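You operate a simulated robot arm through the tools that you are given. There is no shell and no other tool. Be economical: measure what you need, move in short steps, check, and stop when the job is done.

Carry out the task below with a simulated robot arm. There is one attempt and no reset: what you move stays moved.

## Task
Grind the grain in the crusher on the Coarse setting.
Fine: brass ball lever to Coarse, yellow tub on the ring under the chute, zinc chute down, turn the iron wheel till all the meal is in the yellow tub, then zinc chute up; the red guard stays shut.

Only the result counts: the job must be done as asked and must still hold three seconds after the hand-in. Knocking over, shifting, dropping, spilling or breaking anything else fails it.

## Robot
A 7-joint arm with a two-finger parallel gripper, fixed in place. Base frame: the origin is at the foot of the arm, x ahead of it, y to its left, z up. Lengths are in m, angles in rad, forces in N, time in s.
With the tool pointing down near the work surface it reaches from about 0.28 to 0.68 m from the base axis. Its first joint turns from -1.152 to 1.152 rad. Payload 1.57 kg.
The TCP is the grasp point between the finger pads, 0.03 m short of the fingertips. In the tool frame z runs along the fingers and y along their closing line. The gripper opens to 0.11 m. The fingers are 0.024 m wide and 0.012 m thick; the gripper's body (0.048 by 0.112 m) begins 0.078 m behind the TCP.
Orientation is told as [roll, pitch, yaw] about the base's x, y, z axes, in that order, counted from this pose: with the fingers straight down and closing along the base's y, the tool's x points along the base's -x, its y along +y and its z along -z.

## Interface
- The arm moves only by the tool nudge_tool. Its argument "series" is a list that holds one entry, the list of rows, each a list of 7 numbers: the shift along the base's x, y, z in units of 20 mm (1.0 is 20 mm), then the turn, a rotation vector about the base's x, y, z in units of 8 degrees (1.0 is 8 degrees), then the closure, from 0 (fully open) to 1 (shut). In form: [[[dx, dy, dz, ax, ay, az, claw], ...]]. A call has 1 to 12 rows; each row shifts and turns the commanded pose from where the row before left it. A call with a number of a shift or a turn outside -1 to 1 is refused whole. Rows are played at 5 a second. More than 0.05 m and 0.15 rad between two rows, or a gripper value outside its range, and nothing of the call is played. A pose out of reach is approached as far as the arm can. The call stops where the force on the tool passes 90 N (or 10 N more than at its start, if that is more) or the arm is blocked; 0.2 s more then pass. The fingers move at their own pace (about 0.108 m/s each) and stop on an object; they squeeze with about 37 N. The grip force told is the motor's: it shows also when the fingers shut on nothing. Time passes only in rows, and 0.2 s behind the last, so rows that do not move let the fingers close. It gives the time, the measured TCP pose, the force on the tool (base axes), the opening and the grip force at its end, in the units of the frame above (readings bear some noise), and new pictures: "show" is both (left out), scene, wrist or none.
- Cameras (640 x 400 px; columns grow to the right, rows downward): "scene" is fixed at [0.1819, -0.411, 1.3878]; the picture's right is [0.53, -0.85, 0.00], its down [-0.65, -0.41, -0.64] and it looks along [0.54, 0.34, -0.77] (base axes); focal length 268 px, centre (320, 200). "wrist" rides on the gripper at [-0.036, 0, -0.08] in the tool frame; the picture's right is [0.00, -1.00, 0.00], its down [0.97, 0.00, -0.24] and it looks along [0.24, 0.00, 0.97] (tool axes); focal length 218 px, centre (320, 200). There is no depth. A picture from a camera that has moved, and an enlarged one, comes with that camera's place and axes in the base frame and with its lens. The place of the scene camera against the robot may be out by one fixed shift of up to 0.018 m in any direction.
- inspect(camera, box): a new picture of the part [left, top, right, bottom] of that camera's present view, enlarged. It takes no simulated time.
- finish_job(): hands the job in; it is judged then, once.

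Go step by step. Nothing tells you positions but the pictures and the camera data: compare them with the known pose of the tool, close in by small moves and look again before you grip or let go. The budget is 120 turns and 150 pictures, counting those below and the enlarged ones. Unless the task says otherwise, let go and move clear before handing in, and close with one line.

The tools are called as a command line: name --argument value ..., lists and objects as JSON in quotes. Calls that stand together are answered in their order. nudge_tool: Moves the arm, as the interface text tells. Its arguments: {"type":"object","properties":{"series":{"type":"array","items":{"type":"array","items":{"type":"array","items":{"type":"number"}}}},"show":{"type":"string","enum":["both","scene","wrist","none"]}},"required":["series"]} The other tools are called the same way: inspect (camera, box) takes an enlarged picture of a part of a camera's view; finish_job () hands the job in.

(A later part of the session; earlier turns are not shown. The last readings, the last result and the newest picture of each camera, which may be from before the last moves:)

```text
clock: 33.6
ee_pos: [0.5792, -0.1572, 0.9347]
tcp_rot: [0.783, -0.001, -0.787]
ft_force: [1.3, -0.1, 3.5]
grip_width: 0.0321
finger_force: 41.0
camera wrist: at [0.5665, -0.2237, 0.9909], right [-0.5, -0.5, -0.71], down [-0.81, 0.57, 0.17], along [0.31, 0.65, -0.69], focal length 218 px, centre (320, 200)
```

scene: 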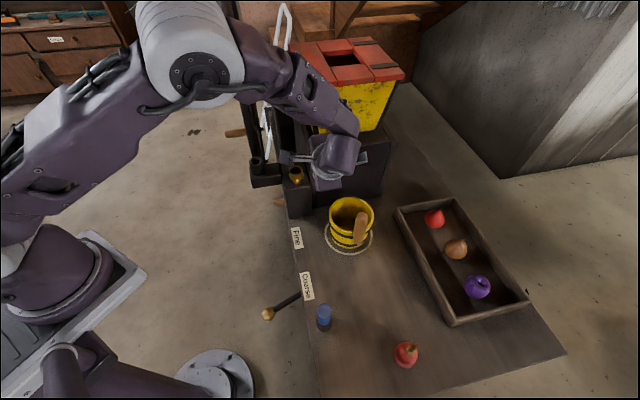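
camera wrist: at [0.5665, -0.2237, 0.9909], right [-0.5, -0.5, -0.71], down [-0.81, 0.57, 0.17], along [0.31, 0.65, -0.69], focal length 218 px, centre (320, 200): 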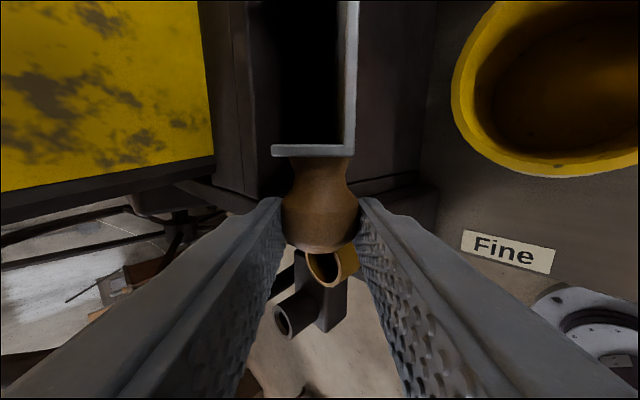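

The chute is swinging out freely. I'll follow the arc.

nudge_tool --series '[[[-0.26, -0.26, -0.335, 0, 0, 0, 1], [-0.22, -0.22, -0.39, 0, 0, 0, 1], [-0.18, -0.18, -0.43, 0, 0, 0, 1]]]'

```text
clock: 34.4
ee_pos: [0.5653, -0.1712, 0.9114]
tcp_rot: [0.78, -0.002, -0.786]
ft_force: [1.3, 2.3, 5.4]
grip_width: 0.0329
finger_force: 40.9
camera wrist: at [0.5525, -0.2379, 0.9672], right [-0.5, -0.5, -0.7], down [-0.81, 0.57, 0.17], along [0.31, 0.65, -0.69], focal length 218 px, centre (320, 200)
```

scene: 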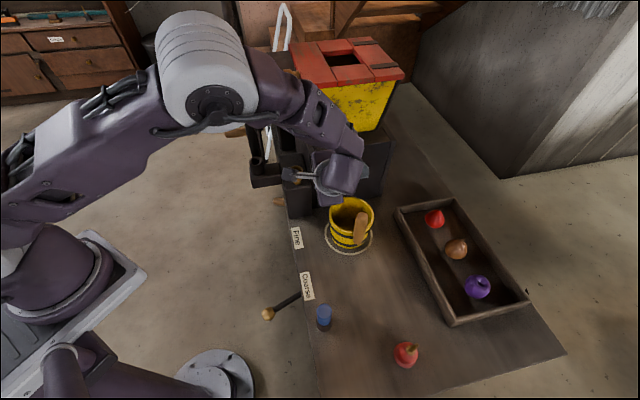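
wrist: 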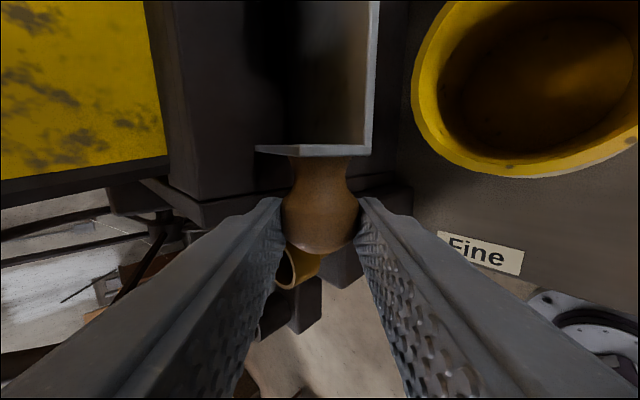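

Still free. Continuing on the arc, more steeply down.

nudge_tool --series '[[[-0.13, -0.13, -0.46, 0, 0, 0, 1], [-0.08, -0.08, -0.48, 0, 0, 0, 1]]]'

```text
clock: 35.0
ee_pos: [0.5616, -0.1742, 0.8935]
tcp_rot: [0.784, 0.001, -0.785]
ft_force: [-0.5, 3.2, 14.7]
grip_width: 0.0325
finger_force: 41.0
camera wrist: at [0.5498, -0.2408, 0.9493], right [-0.5, -0.5, -0.71], down [-0.81, 0.57, 0.17], along [0.31, 0.66, -0.69], focal length 218 px, centre (320, 200)
```

scene: 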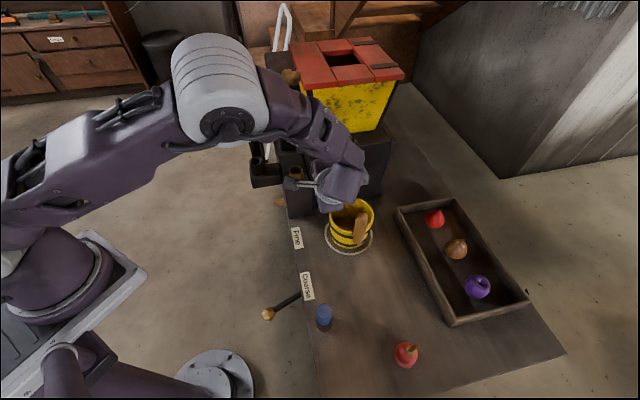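
wrist: 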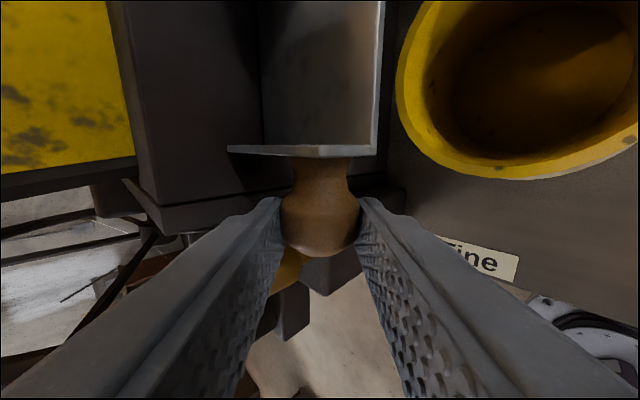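

Some upward force (15 N) is building. I'll take one more small step to tell stop from path error.

nudge_tool --series '[[[-0.05, -0.05, -0.4, 0, 0, 0, 1]]]' --show "none"

inspect --camera "wrist" --box '[200, 0, 440, 200]'

inspect --camera "scene" --box '[270, 120, 410, 260]'

```text
clock: 35.4
ee_pos: [0.5624, -0.1756, 0.8843]
tcp_rot: [0.78, 0.003, -0.785]
ft_force: [0.7, 5.7, 10.5]
grip_width: 0.0332
finger_force: 41.2
```

```text
2.00 times, centred on (320, 100) of wrist
camera zoom: at [0.549, -0.2418, 0.9411], right [-0.5, -0.5, -0.71], down [-0.81, 0.57, 0.17], along [0.31, 0.65, -0.69], focal length 436 px, centre (320, 400)
```

zoom: 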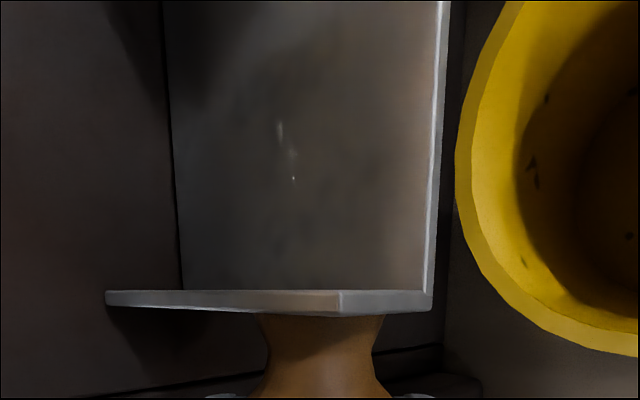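

```text
2.86 times, centred on (340, 190) of scene
camera zoom: at [0.1817, -0.4107, 1.3879], right [0.53, -0.85, 0.0], down [-0.65, -0.41, -0.64], along [0.54, 0.34, -0.77], focal length 767 px, centre (263, 229)
```

zoom: 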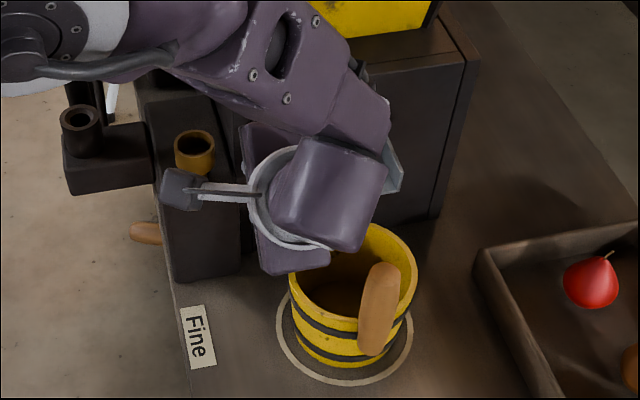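

It's still moving and the channel floor is beginning to slope down. I'll continue, now nearly straight down.

nudge_tool --series '[[[0, 0, -0.45, 0, 0, 0, 1], [0.06, 0.06, -0.45, 0, 0, 0, 1]]]' --show "none"

inspect --camera "wrist" --box '[200, 0, 440, 200]'

```text
clock: 36.0
ee_pos: [0.5618, -0.1758, 0.8665]
tcp_rot: [0.78, 0.001, -0.786]
ft_force: [-0.9, 3.3, 5.3]
grip_width: 0.0325
finger_force: 40.7
```

```text
2.00 times, centred on (320, 100) of wrist
camera zoom: at [0.549, -0.242, 0.9223], right [-0.5, -0.5, -0.7], down [-0.81, 0.57, 0.17], along [0.31, 0.65, -0.69], focal length 436 px, centre (320, 400)
```

zoom: 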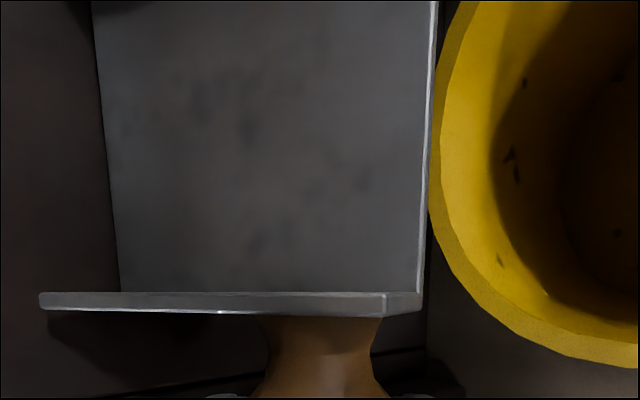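

Still going with low force, so I'll continue to the stop.

nudge_tool --series '[[[0.08, 0.08, -0.4, 0, 0, 0, 1], [0.1, 0.1, -0.4, 0, 0, 0, 1]]]' --show "none"

inspect --camera "wrist" --box '[200, 0, 440, 200]'

```text
clock: 36.6
ee_pos: [0.5688, -0.1696, 0.8552]
tcp_rot: [0.791, -0.006, -0.785]
ft_force: [0.7, 1.3, 62.1]
grip_width: 0.0327
finger_force: 40.7
```

```text
2.00 times, centred on (320, 100) of wrist
camera zoom: at [0.5557, -0.2372, 0.9112], right [-0.49, -0.5, -0.71], down [-0.81, 0.57, 0.16], along [0.32, 0.66, -0.68], focal length 436 px, centre (320, 400)
```

zoom: 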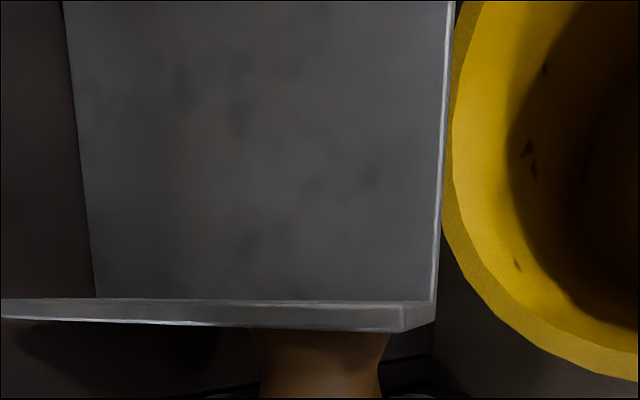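

The force jumped to 62 N, a stop of some sort. I'll ease off and look at both views.

nudge_tool --series '[[[0, 0, 0.2, 0, 0, 0, 1]]]'

inspect --camera "scene" --box '[270, 120, 410, 260]'

```text
clock: 37.0
ee_pos: [0.5702, -0.1691, 0.8533]
tcp_rot: [0.786, -0.001, -0.787]
ft_force: [48.1, 10.6, 12.3]
grip_width: 0.0327
finger_force: 40.7
camera wrist: at [0.5567, -0.2359, 0.9102], right [-0.5, -0.5, -0.71], down [-0.81, 0.57, 0.17], along [0.32, 0.65, -0.69], focal length 218 px, centre (320, 200)
```

scene: 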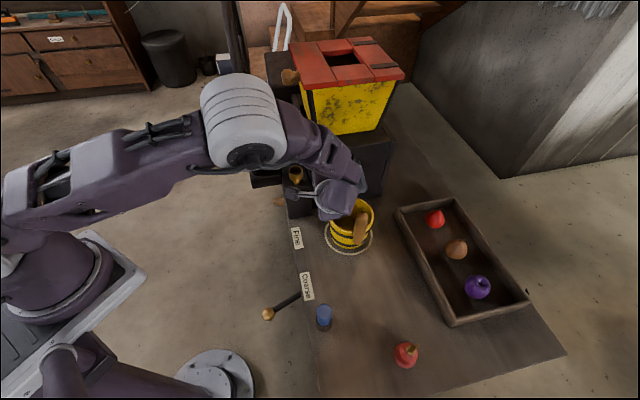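
wrist: 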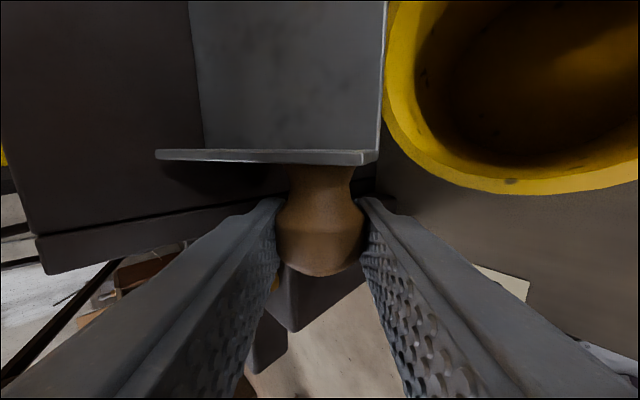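

```text
2.86 times, centred on (340, 190) of scene
camera zoom: at [0.1829, -0.4106, 1.3878], right [0.53, -0.85, 0.0], down [-0.65, -0.41, -0.64], along [0.54, 0.34, -0.77], focal length 767 px, centre (263, 229)
```

zoom: 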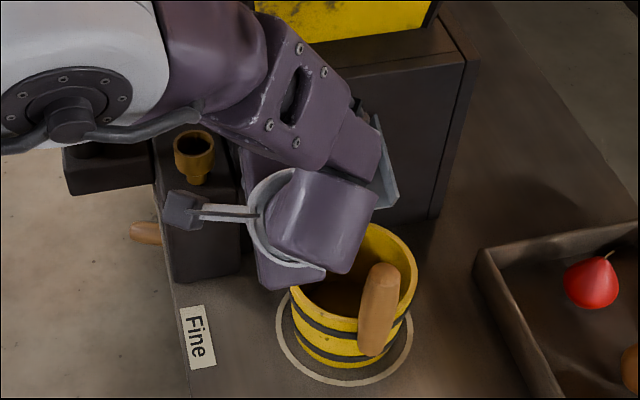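

The chute slopes down towards the tub now, apparently at its end stop, and the remaining force comes from my path. I'll relax the commanded pose and re-read.

nudge_tool --series '[[[-0.2, -0.15, 0, 0, 0, 0, 1], [0, 0, 0, 0, 0, 0, 1]]]' --show "none"

```text
clock: 37.6
ee_pos: [0.5661, -0.1679, 0.8563]
tcp_rot: [0.795, 0.005, -0.782]
ft_force: [52.2, 28.5, 16.8]
grip_width: 0.0327
finger_force: 41.0
```

The pull is radial (the tool is too far out from the hinge). I'll move back inward a little.

nudge_tool --series '[[[0.35, 0.25, 0, 0, 0, 0, 1], [0, 0, 0, 0, 0, 0, 1]]]' --show "none"

```text
clock: 38.2
ee_pos: [0.5656, -0.1671, 0.8543]
tcp_rot: [0.786, 0.002, -0.781]
ft_force: [-15.9, 12.2, 46.5]
grip_width: 0.0325
finger_force: 40.9
```

nudge_tool --series '[[[0, 0, 0.2, 0, 0, 0, 1], [0, 0, 0, 0, 0, 0, 1]]]' --show "none"

```text
clock: 38.8
ee_pos: [0.5658, -0.1676, 0.8572]
tcp_rot: [0.781, 0.005, -0.783]
ft_force: [-11.3, 20.9, 0.6]
grip_width: 0.0325
finger_force: 40.4
```

The vertical force has vanished, so it's a solid end stop. I'll open and retreat along the tool axis.

nudge_tool --series '[[[0, 0, 0, 0, 0, 0, 0.6], [0, 0, 0, 0, 0, 0, 0.57], [-0.5, -0.5, 0.7, 0, 0, 0, 0.57], [-0.5, -0.5, 0.7, 0, 0, 0, 0.57], [-0.5, -0.5, 0.7, 0, 0, 0, 0.57], [-0.5, -0.5, 0.7, 0, 0, 0, 0.57], [-0.5, -0.5, 0.7, 0, 0, 0, 0.57]]]'

inspect --camera "scene" --box '[270, 120, 410, 260]'

```text
clock: 40.4
ee_pos: [0.5185, -0.2191, 0.9263]
tcp_rot: [0.782, 0.0, -0.787]
ft_force: [-0.5, 0.1, -0.5]
grip_width: 0.0472
finger_force: 0.0
camera wrist: at [0.5058, -0.2857, 0.9834], right [-0.5, -0.5, -0.7], down [-0.81, 0.57, 0.17], along [0.31, 0.65, -0.69], focal length 218 px, centre (320, 200)
```

scene: 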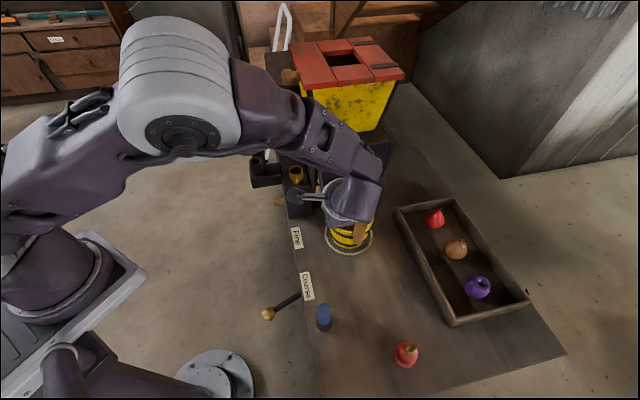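
wrist: 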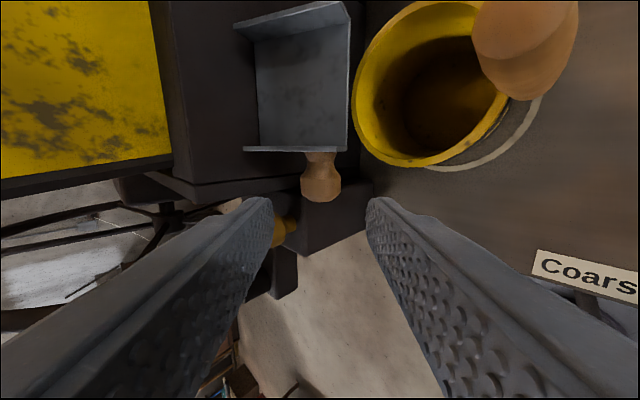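

```text
2.86 times, centred on (340, 190) of scene
camera zoom: at [0.1819, -0.4109, 1.3878], right [0.53, -0.85, 0.0], down [-0.65, -0.41, -0.64], along [0.54, 0.34, -0.77], focal length 767 px, centre (263, 229)
```

zoom: 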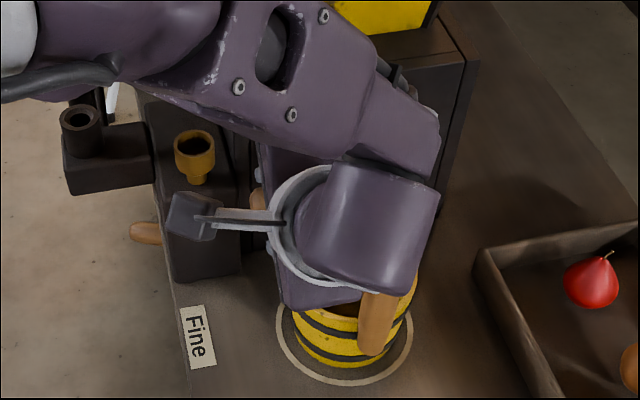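

The chute is down. I'll back out further, straighten the tool and look from above at chute against tub, and at the wheel.

nudge_tool --series '[[[-0.3, -0.3, 1, 0, 0, 0, 0.57], [-0.3, -0.3, 1, 0, 0, 0, 0.57], [0, 0, 1, -0.66, 0.66, 0, 0.57], [0, 0, 1, -0.66, 0.66, 0, 0.57], [0, 0, 1, -0.66, 0.66, 0, 0.57], [0, 0, 1, -0.66, 0.66, 0, 0.57], [0, 0, 0.5, -0.66, 0.66, 0, 0.57], [0, 0, 0, -0.66, 0.66, 0, 0.57]]]'

inspect --camera "scene" --box '[270, 100, 410, 260]'

```text
clock: 42.2
ee_pos: [0.5062, -0.2314, 1.0581]
tcp_rot: [-0.001, 0.001, -0.788]
ft_force: [1.1, 0.2, -0.3]
grip_width: 0.0473
finger_force: 0.0
camera wrist: at [0.5332, -0.2579, 1.1376], right [-0.71, -0.71, 0.0], down [-0.69, 0.69, 0.24], along [-0.17, 0.17, -0.97], focal length 218 px, centre (320, 200)
```

scene: 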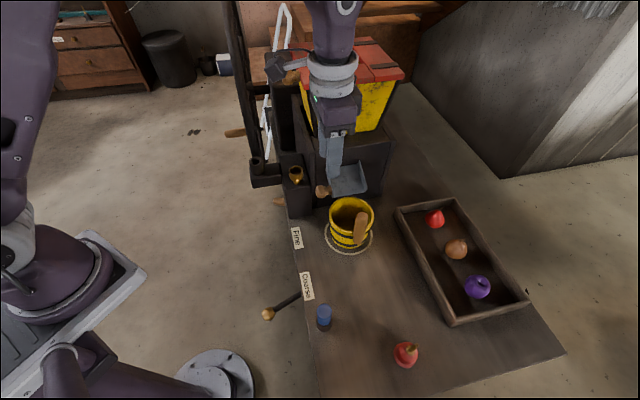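
wrist: 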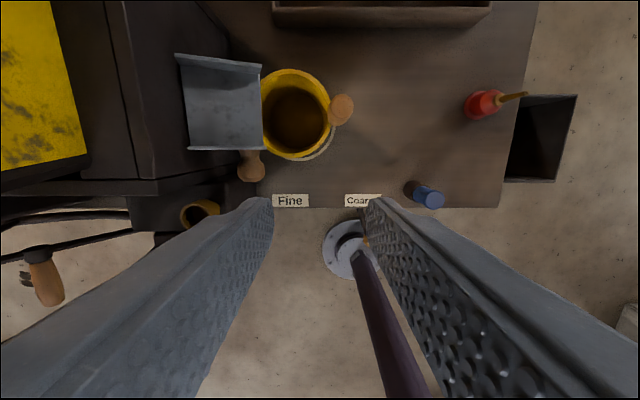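

```text
2.50 times, centred on (340, 180) of scene
camera zoom: at [0.1819, -0.411, 1.3878], right [0.53, -0.85, 0.0], down [-0.65, -0.41, -0.64], along [0.54, 0.34, -0.77], focal length 671 px, centre (270, 250)
```

zoom: 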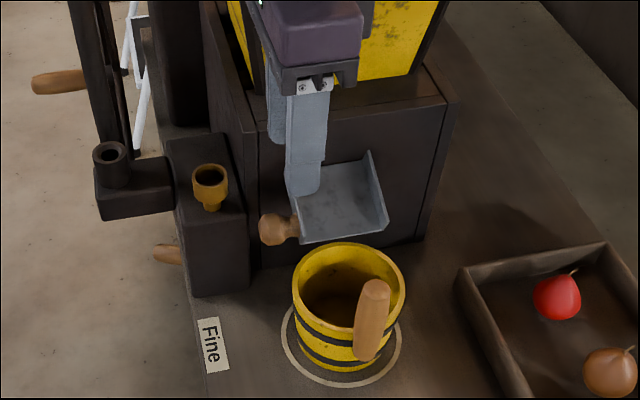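

The chute's lip reaches over the tub. Now the wheel: I'll move to the left side of the machine and tilt the tool to look along +n at it.

nudge_tool --series '[[[-0.7, 0.9, 0.3, 0, 0, 0, 0.5], [-0.7, 0.9, 0.3, 0, 0, 0, 0.5], [-0.7, 0.9, 0.3, 0, 0, 0, 0.5], [-0.7, 0.9, 0, 0, 0, 0, 0.5], [-0.7, 0.9, 0, 0, 0, 0, 0.5], [-0.7, 0.9, 0, 0, 0, 0, 0.5], [0, 1, 0, -0.5, -0.5, 0, 0.5], [0, 1, 0, -0.5, -0.5, 0, 0.5], [0, 1, 0, -0.5, -0.5, 0, 0.5], [0, 1, 0, -0.5, -0.5, 0, 0.5], [0, 1, 0, -0.5, -0.5, 0, 0.5], [0, 1, 0, -0.5, -0.5, 0, 0.5]]]'

```text
clock: 44.8
ee_pos: [0.4222, -0.0034, 1.0759]
tcp_rot: [0.0, -0.594, -0.783]
ft_force: [-0.8, 0.2, 0.1]
grip_width: 0.055
finger_force: 0.1
camera wrist: at [0.4131, 0.0051, 1.1628], right [-0.71, -0.71, 0.0], down [-0.67, 0.66, -0.34], along [0.24, -0.24, -0.94], focal length 218 px, centre (320, 200)
```

scene: 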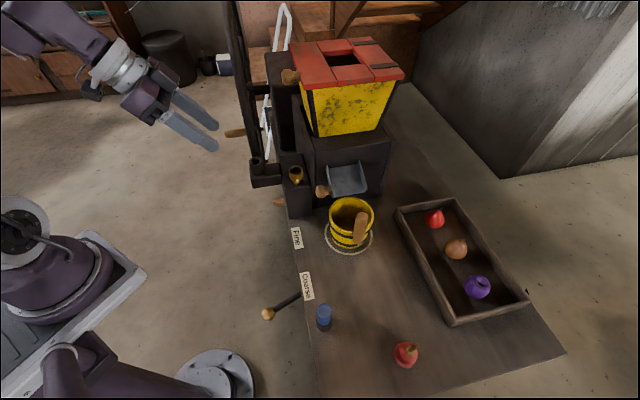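
wrist: 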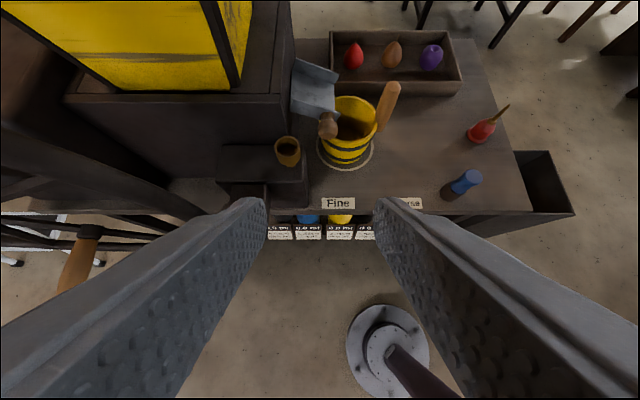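

The wheel handle is at the far left. I'll move in -e with more tilt to get the wheel in view.

nudge_tool --series '[[[0.3, 0.9, 0, -0.5, -0.5, 0, 0.5], [0.3, 0.9, 0, -0.5, -0.5, 0, 0.5], [0.3, 0.9, 0, -0.5, -0.5, 0, 0.5], [0.3, 0.9, 0, -0.5, -0.5, 0, 0.5], [0.3, 0.9, 0, 0, 0, 0, 0.5], [0.3, 0.9, 0, 0, 0, 0, 0.5], [0.3, 0.9, 0, 0, 0, 0, 0.5], [0.3, 0.9, 0, 0, 0, 0, 0.5]]]'

```text
clock: 46.6
ee_pos: [0.4711, 0.1401, 1.0762]
tcp_rot: [0.001, -0.988, -0.786]
ft_force: [-0.9, 0.2, 0.9]
grip_width: 0.0551
finger_force: 0.1
camera wrist: at [0.4393, 0.1728, 1.1493], right [-0.71, -0.71, 0.0], down [-0.52, 0.52, -0.68], along [0.48, -0.48, -0.73], focal length 218 px, centre (320, 200)
```

scene: 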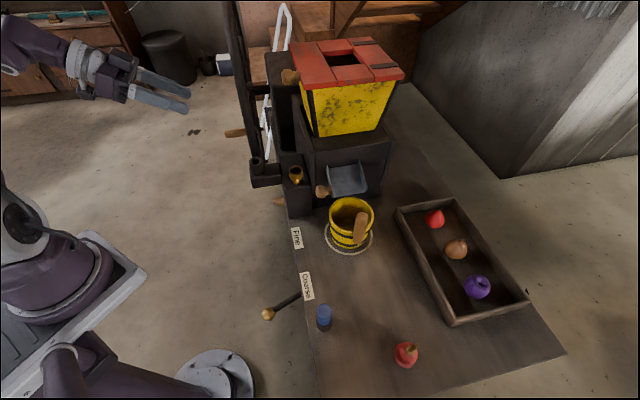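
wrist: 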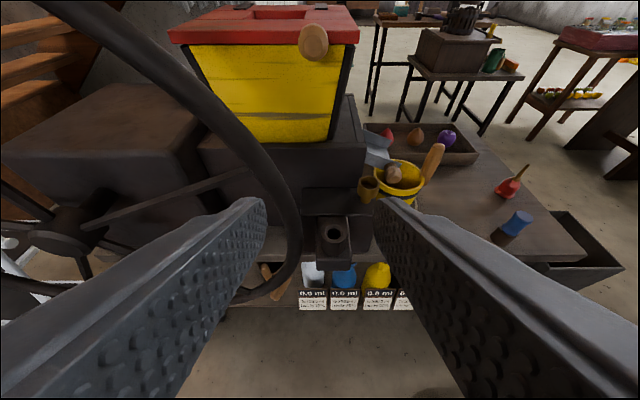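

nudge_tool --series '[[[0.2, 0.9, 0, -0.4, -0.4, 0, 0.9], [0.2, 0.9, 0, -0.4, -0.4, 0, 0.9], [0.2, 0.9, 0, -0.4, -0.4, 0, 0.9], [0.2, 0.9, 0, -0.4, -0.4, 0, 0.9], [0.2, 0.9, 0, 0, 0, 0, 1], [0.2, 0.9, 0, 0, 0, 0, 1], [0.2, 0.9, 0, 0, 0, 0, 1], [0.2, 0.9, 0, 0, 0, 0, 1]]]'

```text
clock: 48.4
ee_pos: [0.5018, 0.2859, 1.076]
tcp_rot: [0.002, -1.303, -0.787]
ft_force: [-0.5, 0.3, -0.1]
grip_width: 0.0
finger_force: 21.0
camera wrist: at [0.4559, 0.3331, 1.1316], right [-0.71, -0.71, 0.0], down [-0.34, 0.35, -0.87], along [0.62, -0.62, -0.49], focal length 218 px, centre (320, 200)
```

scene: 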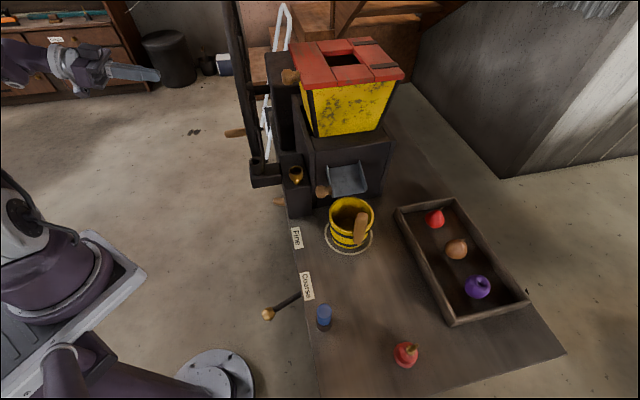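
wrist: 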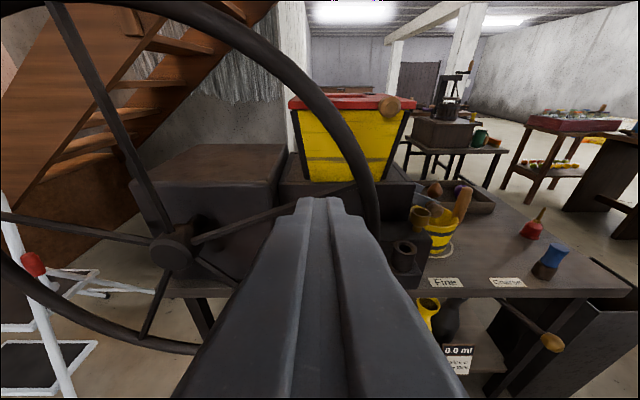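

The wheel is large: hub at about (0.84, 0.31, 0.88), rim radius about 0.35 m, with a wooden handle at about (0.74, 0.30, 0.755). I'll zoom in on it to choose how to turn it.

inspect --camera "wrist" --box '[0, 100, 320, 400]'

inspect --camera "scene" --box '[210, 20, 320, 220]'

```text
1.33 times, centred on (160, 250) of wrist
camera zoom: at [0.4559, 0.3331, 1.1316], right [-0.71, -0.71, 0.0], down [-0.34, 0.35, -0.87], along [0.62, -0.62, -0.49], focal length 291 px, centre (533, 133)
```

zoom: 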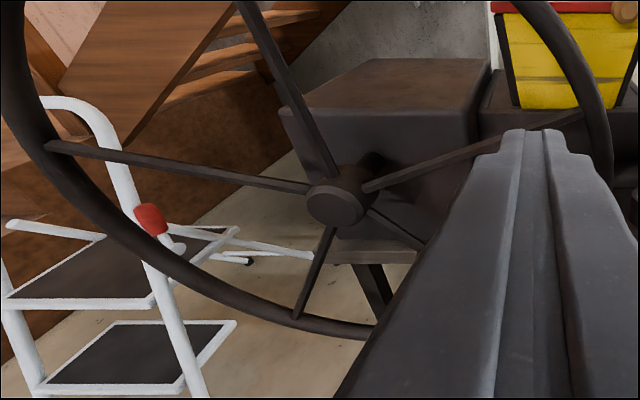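

```text
2.00 times, centred on (265, 120) of scene
camera zoom: at [0.1819, -0.411, 1.3878], right [0.53, -0.85, 0.0], down [-0.65, -0.41, -0.64], along [0.54, 0.34, -0.77], focal length 537 px, centre (430, 360)
```

zoom: 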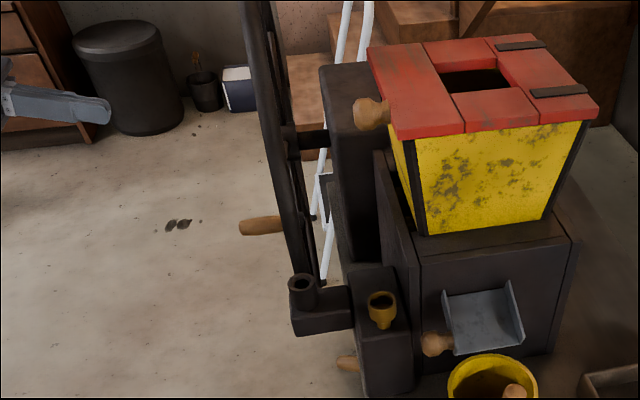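

I'll grip the wheel's wooden handle with the tool pointing along +x and the fingers closing vertically. First I'll level and yaw the tool here in free space.

nudge_tool --series '[[[-0.5, 0, 0, -0.68, -0.68, 0, 1], [-0.5, 0, 0, -0.67, -0.67, 0, 1], [0, 0, 0, 0, 0, 0.94, 0.5], [0, 0, 0, 0, 0, 0.94, 0.5], [0, 0, 0, 0, 0, 0.94, 0.5], [0, 0, 0, 0, 0, 0.94, 0.5], [0, 0, 0, 0, 0, 0.94, 0.5], [0, 0, 0, 0, 0, 0.93, 0.5]]]' --show "wrist"

nudge_tool --series '[[[0, 0, -0.5, -0.94, 0, 0, 0.5], [0, 0, -0.5, -0.94, 0, 0, 0.5], [0, 0, -0.5, -0.94, 0, 0, 0.5], [0, 0, -0.5, -0.94, 0, 0, 0.5], [0, 0, -0.5, -0.94, 0, 0, 0.5], [0, 0, -0.5, -0.94, 0, 0, 0.5], [0, 0, -0.5, -0.94, 0, 0, 0.5], [0, 0, -0.5, -0.94, 0, 0, 0.5], [0, 0, -0.5, -0.94, 0, 0, 0.5], [0, 0, -0.5, -0.94, 0, 0, 0.5], [0, 0, -0.5, -0.94, 0, 0, 0.5], [0, 0, -0.5, -0.91, 0, 0, 0.5]]]'

```text
clock: 50.2
ee_pos: [0.4815, 0.285, 1.0763]
tcp_rot: [1.203, -1.569, -1.202]
ft_force: [-0.4, 0.2, -0.4]
grip_width: 0.0551
finger_force: 0.0
camera wrist: at [0.4045, 0.2834, 1.1119], right [0.0, -1.0, 0.0], down [-0.24, 0.0, -0.97], along [0.97, 0.0, -0.24], focal length 218 px, centre (320, 200)
```

wrist: 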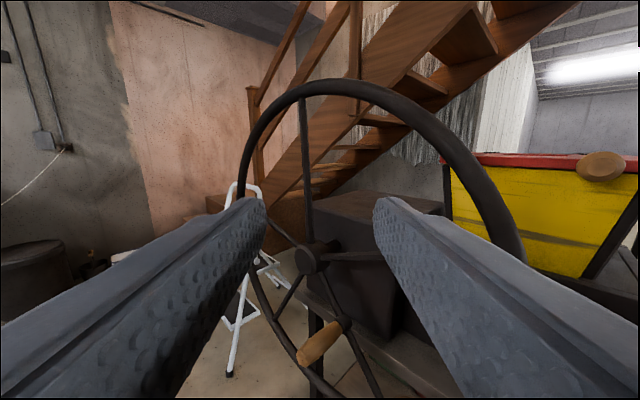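

```text
clock: 52.8
ee_pos: [0.483, 0.2848, 0.9568]
tcp_rot: [-1.571, 0.001, 1.568]
ft_force: [-0.6, -1.2, -0.6]
grip_width: 0.055
finger_force: 0.0
camera wrist: at [0.4049, 0.3193, 0.9556], right [0.0, 0.0, 1.0], down [-0.24, -0.97, 0.0], along [0.97, -0.24, 0.0], focal length 218 px, centre (320, 200)
```

scene: 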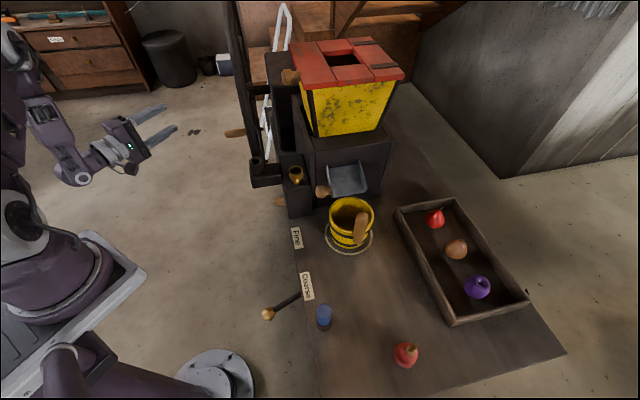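
wrist: 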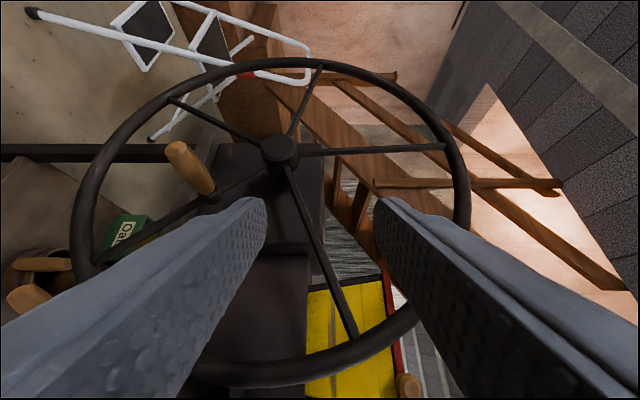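

A very clear view: five spokes, with the handle about 0.15 m from the hub, centred near (0.742, 0.297, 0.755). I'll move to a standoff in front of it.

nudge_tool --series '[[[0.5, 0.1, -1, 0, 0, 0, 0.3], [0.5, 0.1, -1, 0, 0, 0, 0.3], [0.5, 0.1, -1, 0, 0, 0, 0.3], [0.5, 0.1, -1, 0, 0, 0, 0.3], [0.5, 0.1, -1, 0, 0, 0, 0.3], [0.5, 0.1, -1, 0, 0, 0, 0.3], [0.5, 0.1, -1, 0, 0, 0, 0.3], [0.5, 0.1, -1, 0, 0, 0, 0.3], [1, 0.05, -1, 0, 0, 0, 0.3], [1, 0, -1, 0, 0, 0, 0.3]]]'

```text
clock: 55.0
ee_pos: [0.6047, 0.3011, 0.7554]
tcp_rot: [-1.571, -0.001, 1.572]
ft_force: [0.1, -0.2, -0.1]
grip_width: 0.0771
finger_force: 0.1
camera wrist: at [0.5257, 0.3353, 0.7552], right [0.0, 0.0, 1.0], down [-0.24, -0.97, 0.0], along [0.97, -0.24, 0.0], focal length 218 px, centre (320, 200)
```

scene: 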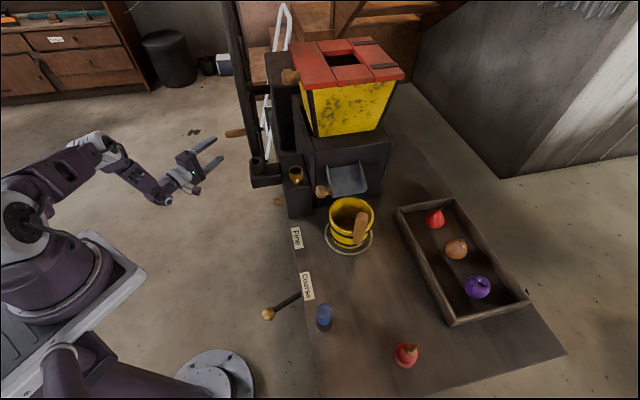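
wrist: 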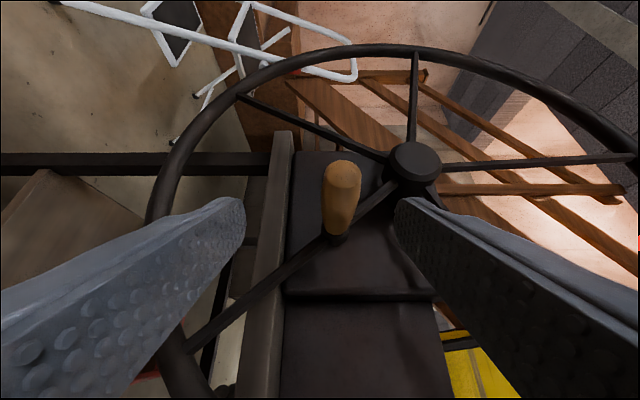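

Triangulated from both views, the handle's centre is at about (0.71, 0.291, 0.774). I'll raise 19 mm and advance onto it.

nudge_tool --series '[[[0, -0.1, 0.9, 0, 0, 0, 0.3], [1, -0.1, 0, 0, 0, 0, 0.3], [1, 0, 0, 0, 0, 0, 0.3], [1, 0, 0, 0, 0, 0, 0.3], [0.5, 0, 0, 0, 0, 0, 0.3]]]' --show "wrist"

```text
clock: 56.2
ee_pos: [0.673, 0.2969, 0.7731]
tcp_rot: [-1.57, 0.001, 1.568]
ft_force: [-0.7, -0.2, 0.3]
grip_width: 0.0769
finger_force: 0.0
camera wrist: at [0.5948, 0.3316, 0.7735], right [0.0, 0.0, 1.0], down [-0.24, -0.97, 0.0], along [0.97, -0.24, 0.0], focal length 218 px, centre (320, 200)
```

wrist: 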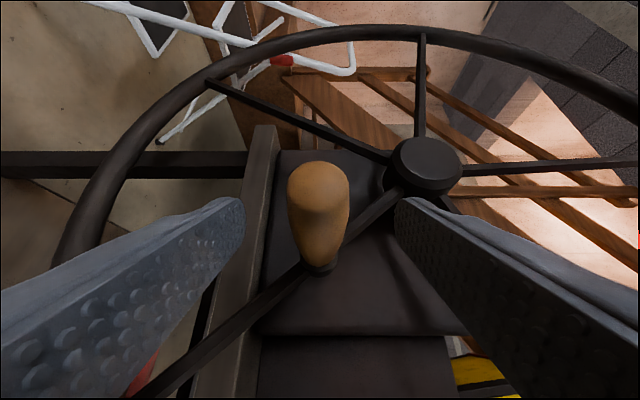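

Aligned with the handle. I'll advance 45 mm and grip.

nudge_tool --series '[[[0.8, 0, 0, 0, 0, 0, 0.3], [0.8, 0, 0, 0, 0, 0, 0.3], [0.6, 0, 0, 0, 0, 0, 0.3], [0, 0, 0, 0, 0, 0, 1], [0, 0, 0, 0, 0, 0, 1], [0, 0, 0, 0, 0, 0, 1]]]'

```text
clock: 57.6
ee_pos: [0.7161, 0.2985, 0.7727]
tcp_rot: [-1.569, 0.002, 1.57]
ft_force: [1.6, 0.5, -2.4]
grip_width: 0.0327
finger_force: 40.8
camera wrist: at [0.638, 0.3327, 0.7726], right [0.0, 0.0, 1.0], down [-0.24, -0.97, 0.0], along [0.97, -0.24, 0.0], focal length 218 px, centre (320, 200)
```

scene: 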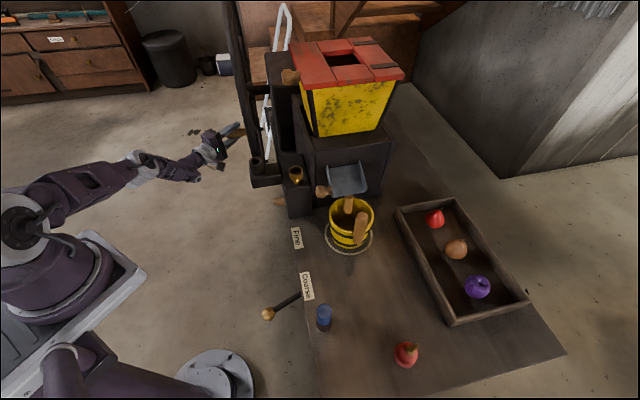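
wrist: 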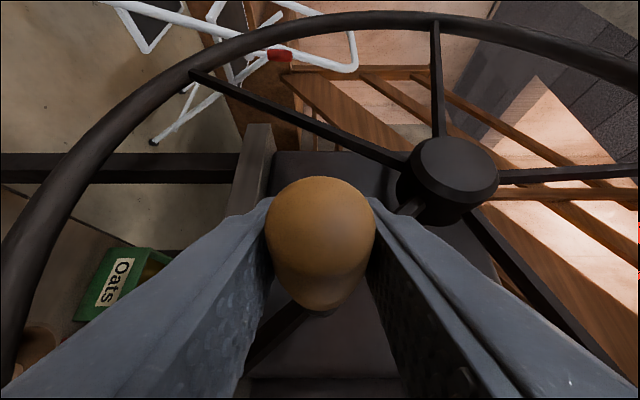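

Gripped. Something brown already shows below the chute, so I'll zoom in.

inspect --camera "scene" --box '[290, 140, 400, 260]'

```text
3.33 times, centred on (345, 200) of scene
camera zoom: at [0.182, -0.4109, 1.3878], right [0.53, -0.85, 0.0], down [-0.65, -0.41, -0.64], along [0.54, 0.34, -0.77], focal length 895 px, centre (237, 200)
```

zoom: 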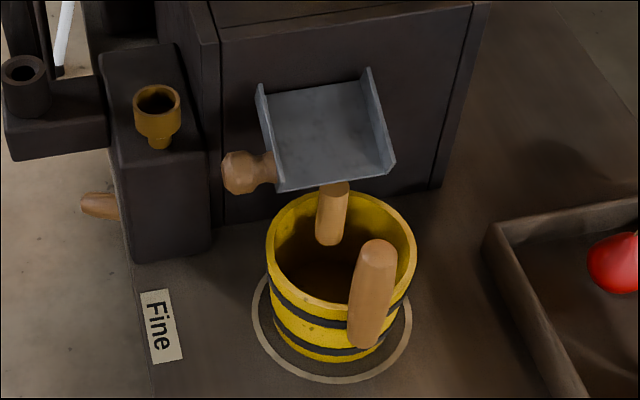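

Meal flows into the tub when the wheel turns. I'll crank the handle upwards round the near side, beginning with four 8° steps.

nudge_tool --series '[[[-0.499, -0.499, 0.592, 0, 0, 0, 1], [-0.436, -0.436, 0.684, 0, 0, 0, 1], [-0.364, -0.364, 0.764, 0, 0, 0, 1], [-0.286, -0.286, 0.828, 0, 0, 0, 1]]]'

```text
clock: 58.6
ee_pos: [0.6842, 0.2653, 0.8337]
tcp_rot: [-1.578, -0.005, 1.569]
ft_force: [-24.3, -5.5, 14.9]
grip_width: 0.0314
finger_force: 40.0
camera wrist: at [0.6062, 0.3004, 0.8337], right [-0.01, -0.01, 1.0], down [-0.24, -0.97, -0.01], along [0.97, -0.24, 0.01], focal length 218 px, centre (320, 200)
```

scene: 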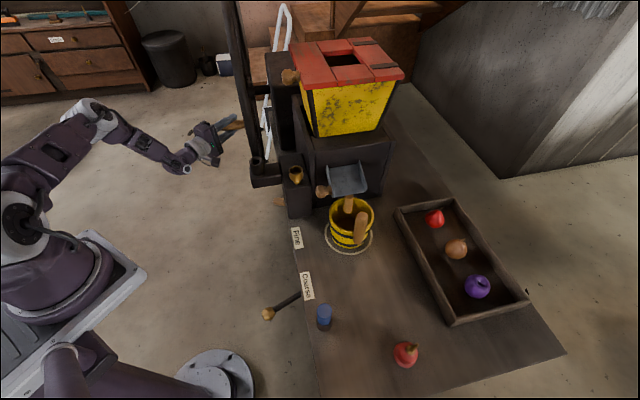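
wrist: 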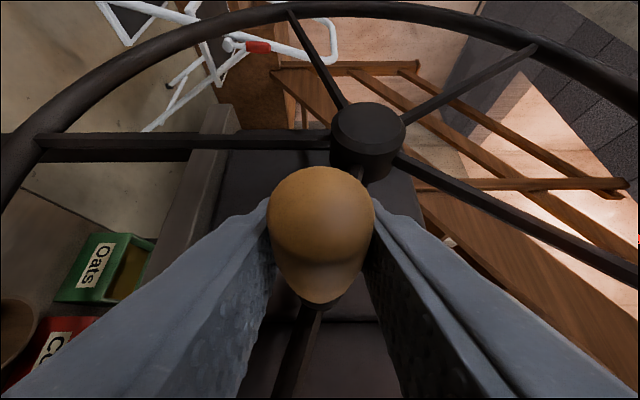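

The wheel turns and meal flows. I'll continue up the near side.

nudge_tool --series '[[[-0.24, -0.24, 0.876, 0, 0, 0, 1], [-0.14, -0.14, 0.907, 0, 0, 0, 1], [-0.05, -0.05, 0.95, 0, 0, 0, 1], [0.05, 0.05, 0.94, 0, 0, 0, 1], [0.14, 0.14, 0.92, 0, 0, 0, 1], [0.23, 0.23, 0.88, 0, 0, 0, 1]]]'

```text
clock: 60.0
ee_pos: [0.685, 0.2671, 0.9419]
tcp_rot: [-1.571, -0.002, 1.572]
ft_force: [29.4, 19.7, -6.8]
grip_width: 0.0311
finger_force: 40.1
camera wrist: at [0.6056, 0.3016, 0.9407], right [0.0, 0.0, 1.0], down [-0.24, -0.97, 0.0], along [0.97, -0.24, 0.0], focal length 218 px, centre (320, 200)
```

scene: 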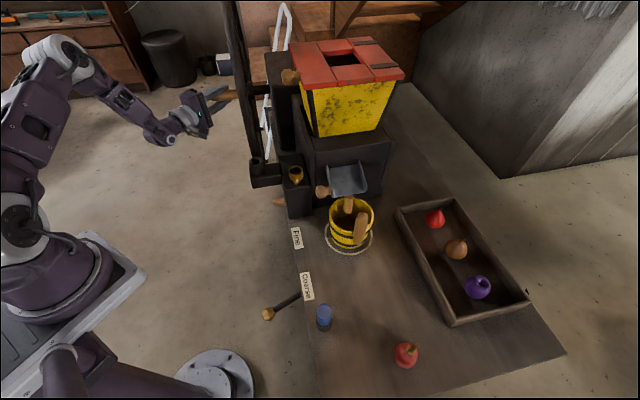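
wrist: 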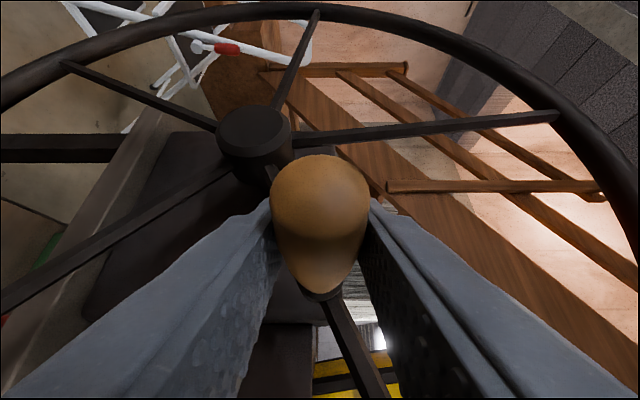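

Still turning with meal flowing. I've refined the circle (hub at -e = 0.563, z = 0.886, r = 0.141), and I'll continue towards the top.

nudge_tool --series '[[[0.42, 0.42, 0.87, 0, 0, 0, 1], [0.43, 0.43, 0.8, 0, 0, 0, 1], [0.478, 0.478, 0.716, 0, 0, 0, 1], [0.544, 0.544, 0.614, 0, 0, 0, 1], [0.599, 0.599, 0.501, 0, 0, 0, 1], [0.643, 0.643, 0.378, 0, 0, 0, 1]]]'

inspect --camera "scene" --box '[290, 140, 400, 260]'

```text
clock: 61.4
ee_pos: [0.7482, 0.3303, 1.0162]
tcp_rot: [-1.566, 0.001, 1.573]
ft_force: [16.6, 10.1, -21.7]
grip_width: 0.0312
finger_force: 39.6
camera wrist: at [0.6694, 0.3647, 1.0161], right [0.0, 0.0, 1.0], down [-0.24, -0.97, 0.0], along [0.97, -0.24, 0.0], focal length 218 px, centre (320, 200)
```

scene: 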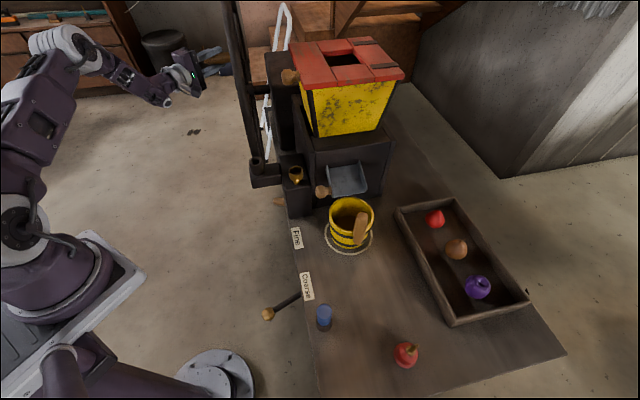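
wrist: 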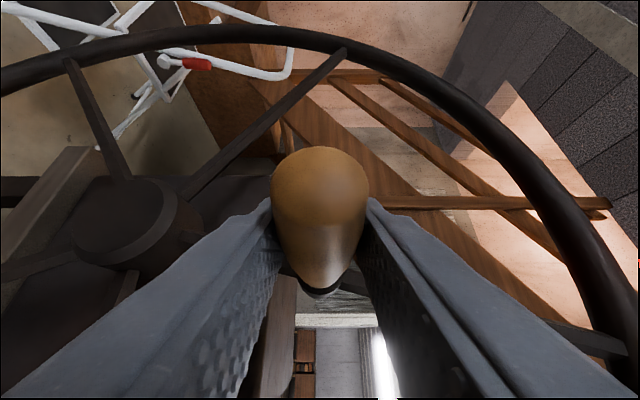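

```text
3.33 times, centred on (345, 200) of scene
camera zoom: at [0.183, -0.4103, 1.3878], right [0.53, -0.85, 0.0], down [-0.65, -0.41, -0.64], along [0.54, 0.34, -0.77], focal length 895 px, centre (237, 200)
```

zoom: 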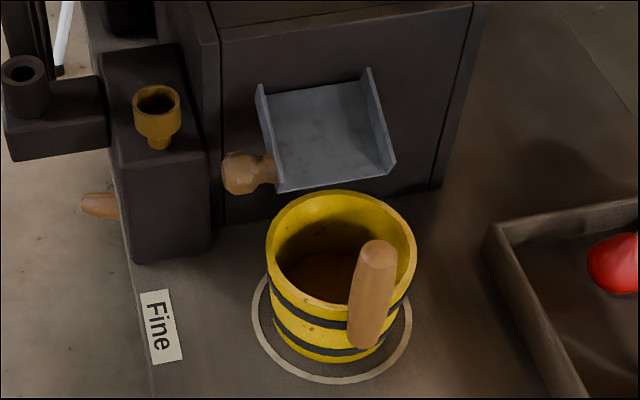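

The stream has stopped; it may be finished or only paused. I'll continue the same way a few more steps and watch.

nudge_tool --series '[[[0.67, 0.67, 0.24, 0, 0, 0, 1], [0.69, 0.69, 0.1, 0, 0, 0, 1], [0.69, 0.69, -0.03, 0, 0, 0, 1]]]'

inspect --camera "scene" --box '[290, 140, 400, 260]'

inspect --camera "scene" --box '[320, 40, 380, 80]'

```text
clock: 62.2
ee_pos: [0.7887, 0.3685, 1.0193]
tcp_rot: [-1.56, 0.004, 1.569]
ft_force: [-16.2, -4.6, -36.8]
grip_width: 0.0313
finger_force: 39.6
camera wrist: at [0.7099, 0.4039, 1.0191], right [0.01, 0.01, 1.0], down [-0.24, -0.97, 0.01], along [0.97, -0.24, -0.01], focal length 218 px, centre (320, 200)
```

scene: 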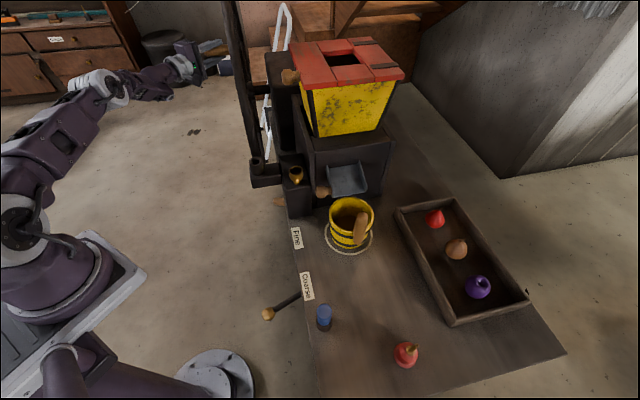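
wrist: 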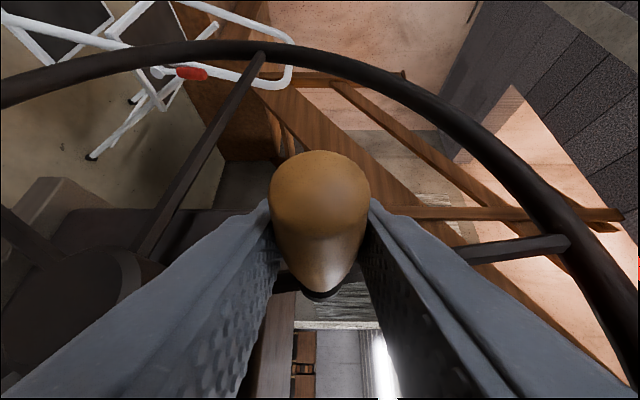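

```text
3.33 times, centred on (345, 200) of scene
camera zoom: at [0.1823, -0.4106, 1.3878], right [0.53, -0.85, 0.0], down [-0.65, -0.41, -0.64], along [0.54, 0.34, -0.77], focal length 895 px, centre (237, 200)
```

zoom: 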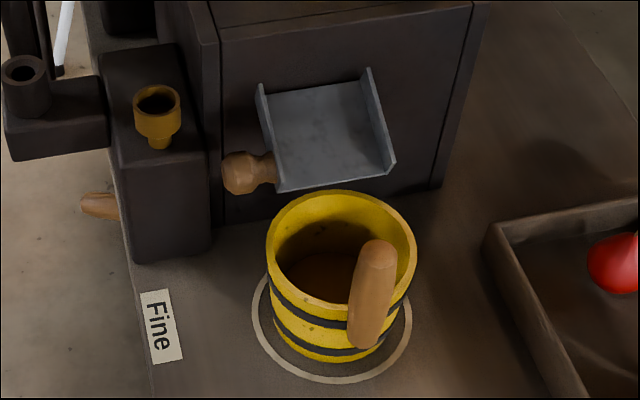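

```text
10.00 times, centred on (350, 60) of scene
camera zoom: at [0.1823, -0.4106, 1.3878], right [0.53, -0.85, 0.0], down [-0.65, -0.41, -0.64], along [0.54, 0.34, -0.77], focal length 2684 px, centre (20, 1600)
```

zoom: 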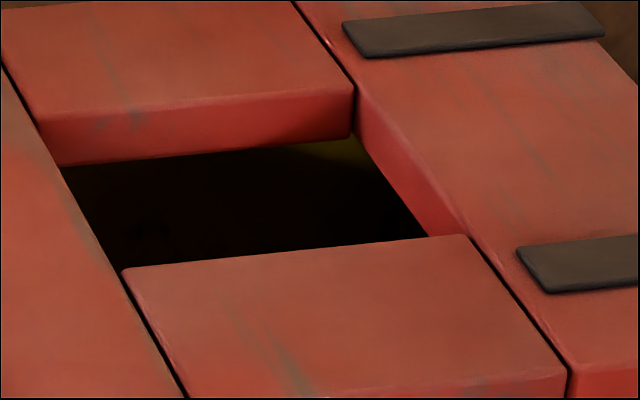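

No stream while the wheel kept turning, so the meal may be through. I'll turn a bit further to make sure.

nudge_tool --series '[[[0.66, 0.66, -0.25, 0, 0, 0, 1], [0.65, 0.65, -0.33, 0, 0, 0, 1], [0.62, 0.62, -0.44, 0, 0, 0, 1]]]' --show "scene"

inspect --camera "scene" --box '[320, 180, 380, 250]'

```text
clock: 63.0
ee_pos: [0.7939, 0.3734, 1.0178]
tcp_rot: [-1.561, 0.004, 1.573]
ft_force: [-17.0, 8.3, -34.1]
grip_width: 0.0313
finger_force: 40.3
out of reach, approached as far as the arm can: row 1, 2, 3
```

scene: 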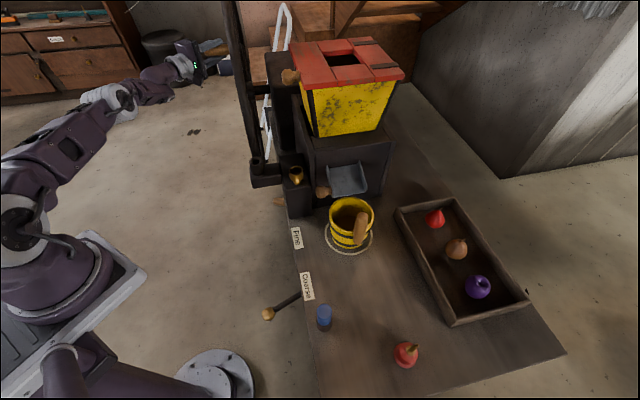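

```text
5.71 times, centred on (350, 215) of scene
camera zoom: at [0.1823, -0.4103, 1.3879], right [0.53, -0.85, 0.0], down [-0.65, -0.41, -0.64], along [0.54, 0.34, -0.77], focal length 1534 px, centre (149, 114)
```

zoom: 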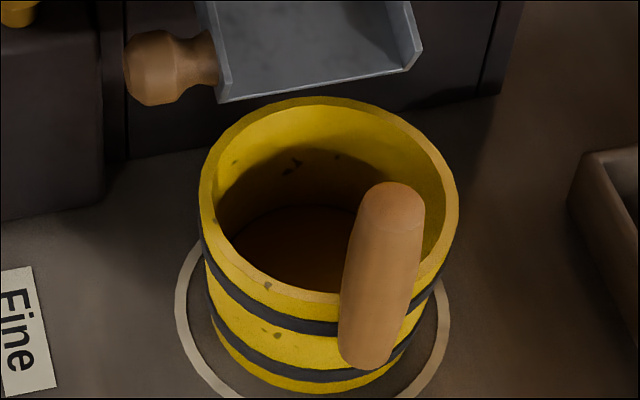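

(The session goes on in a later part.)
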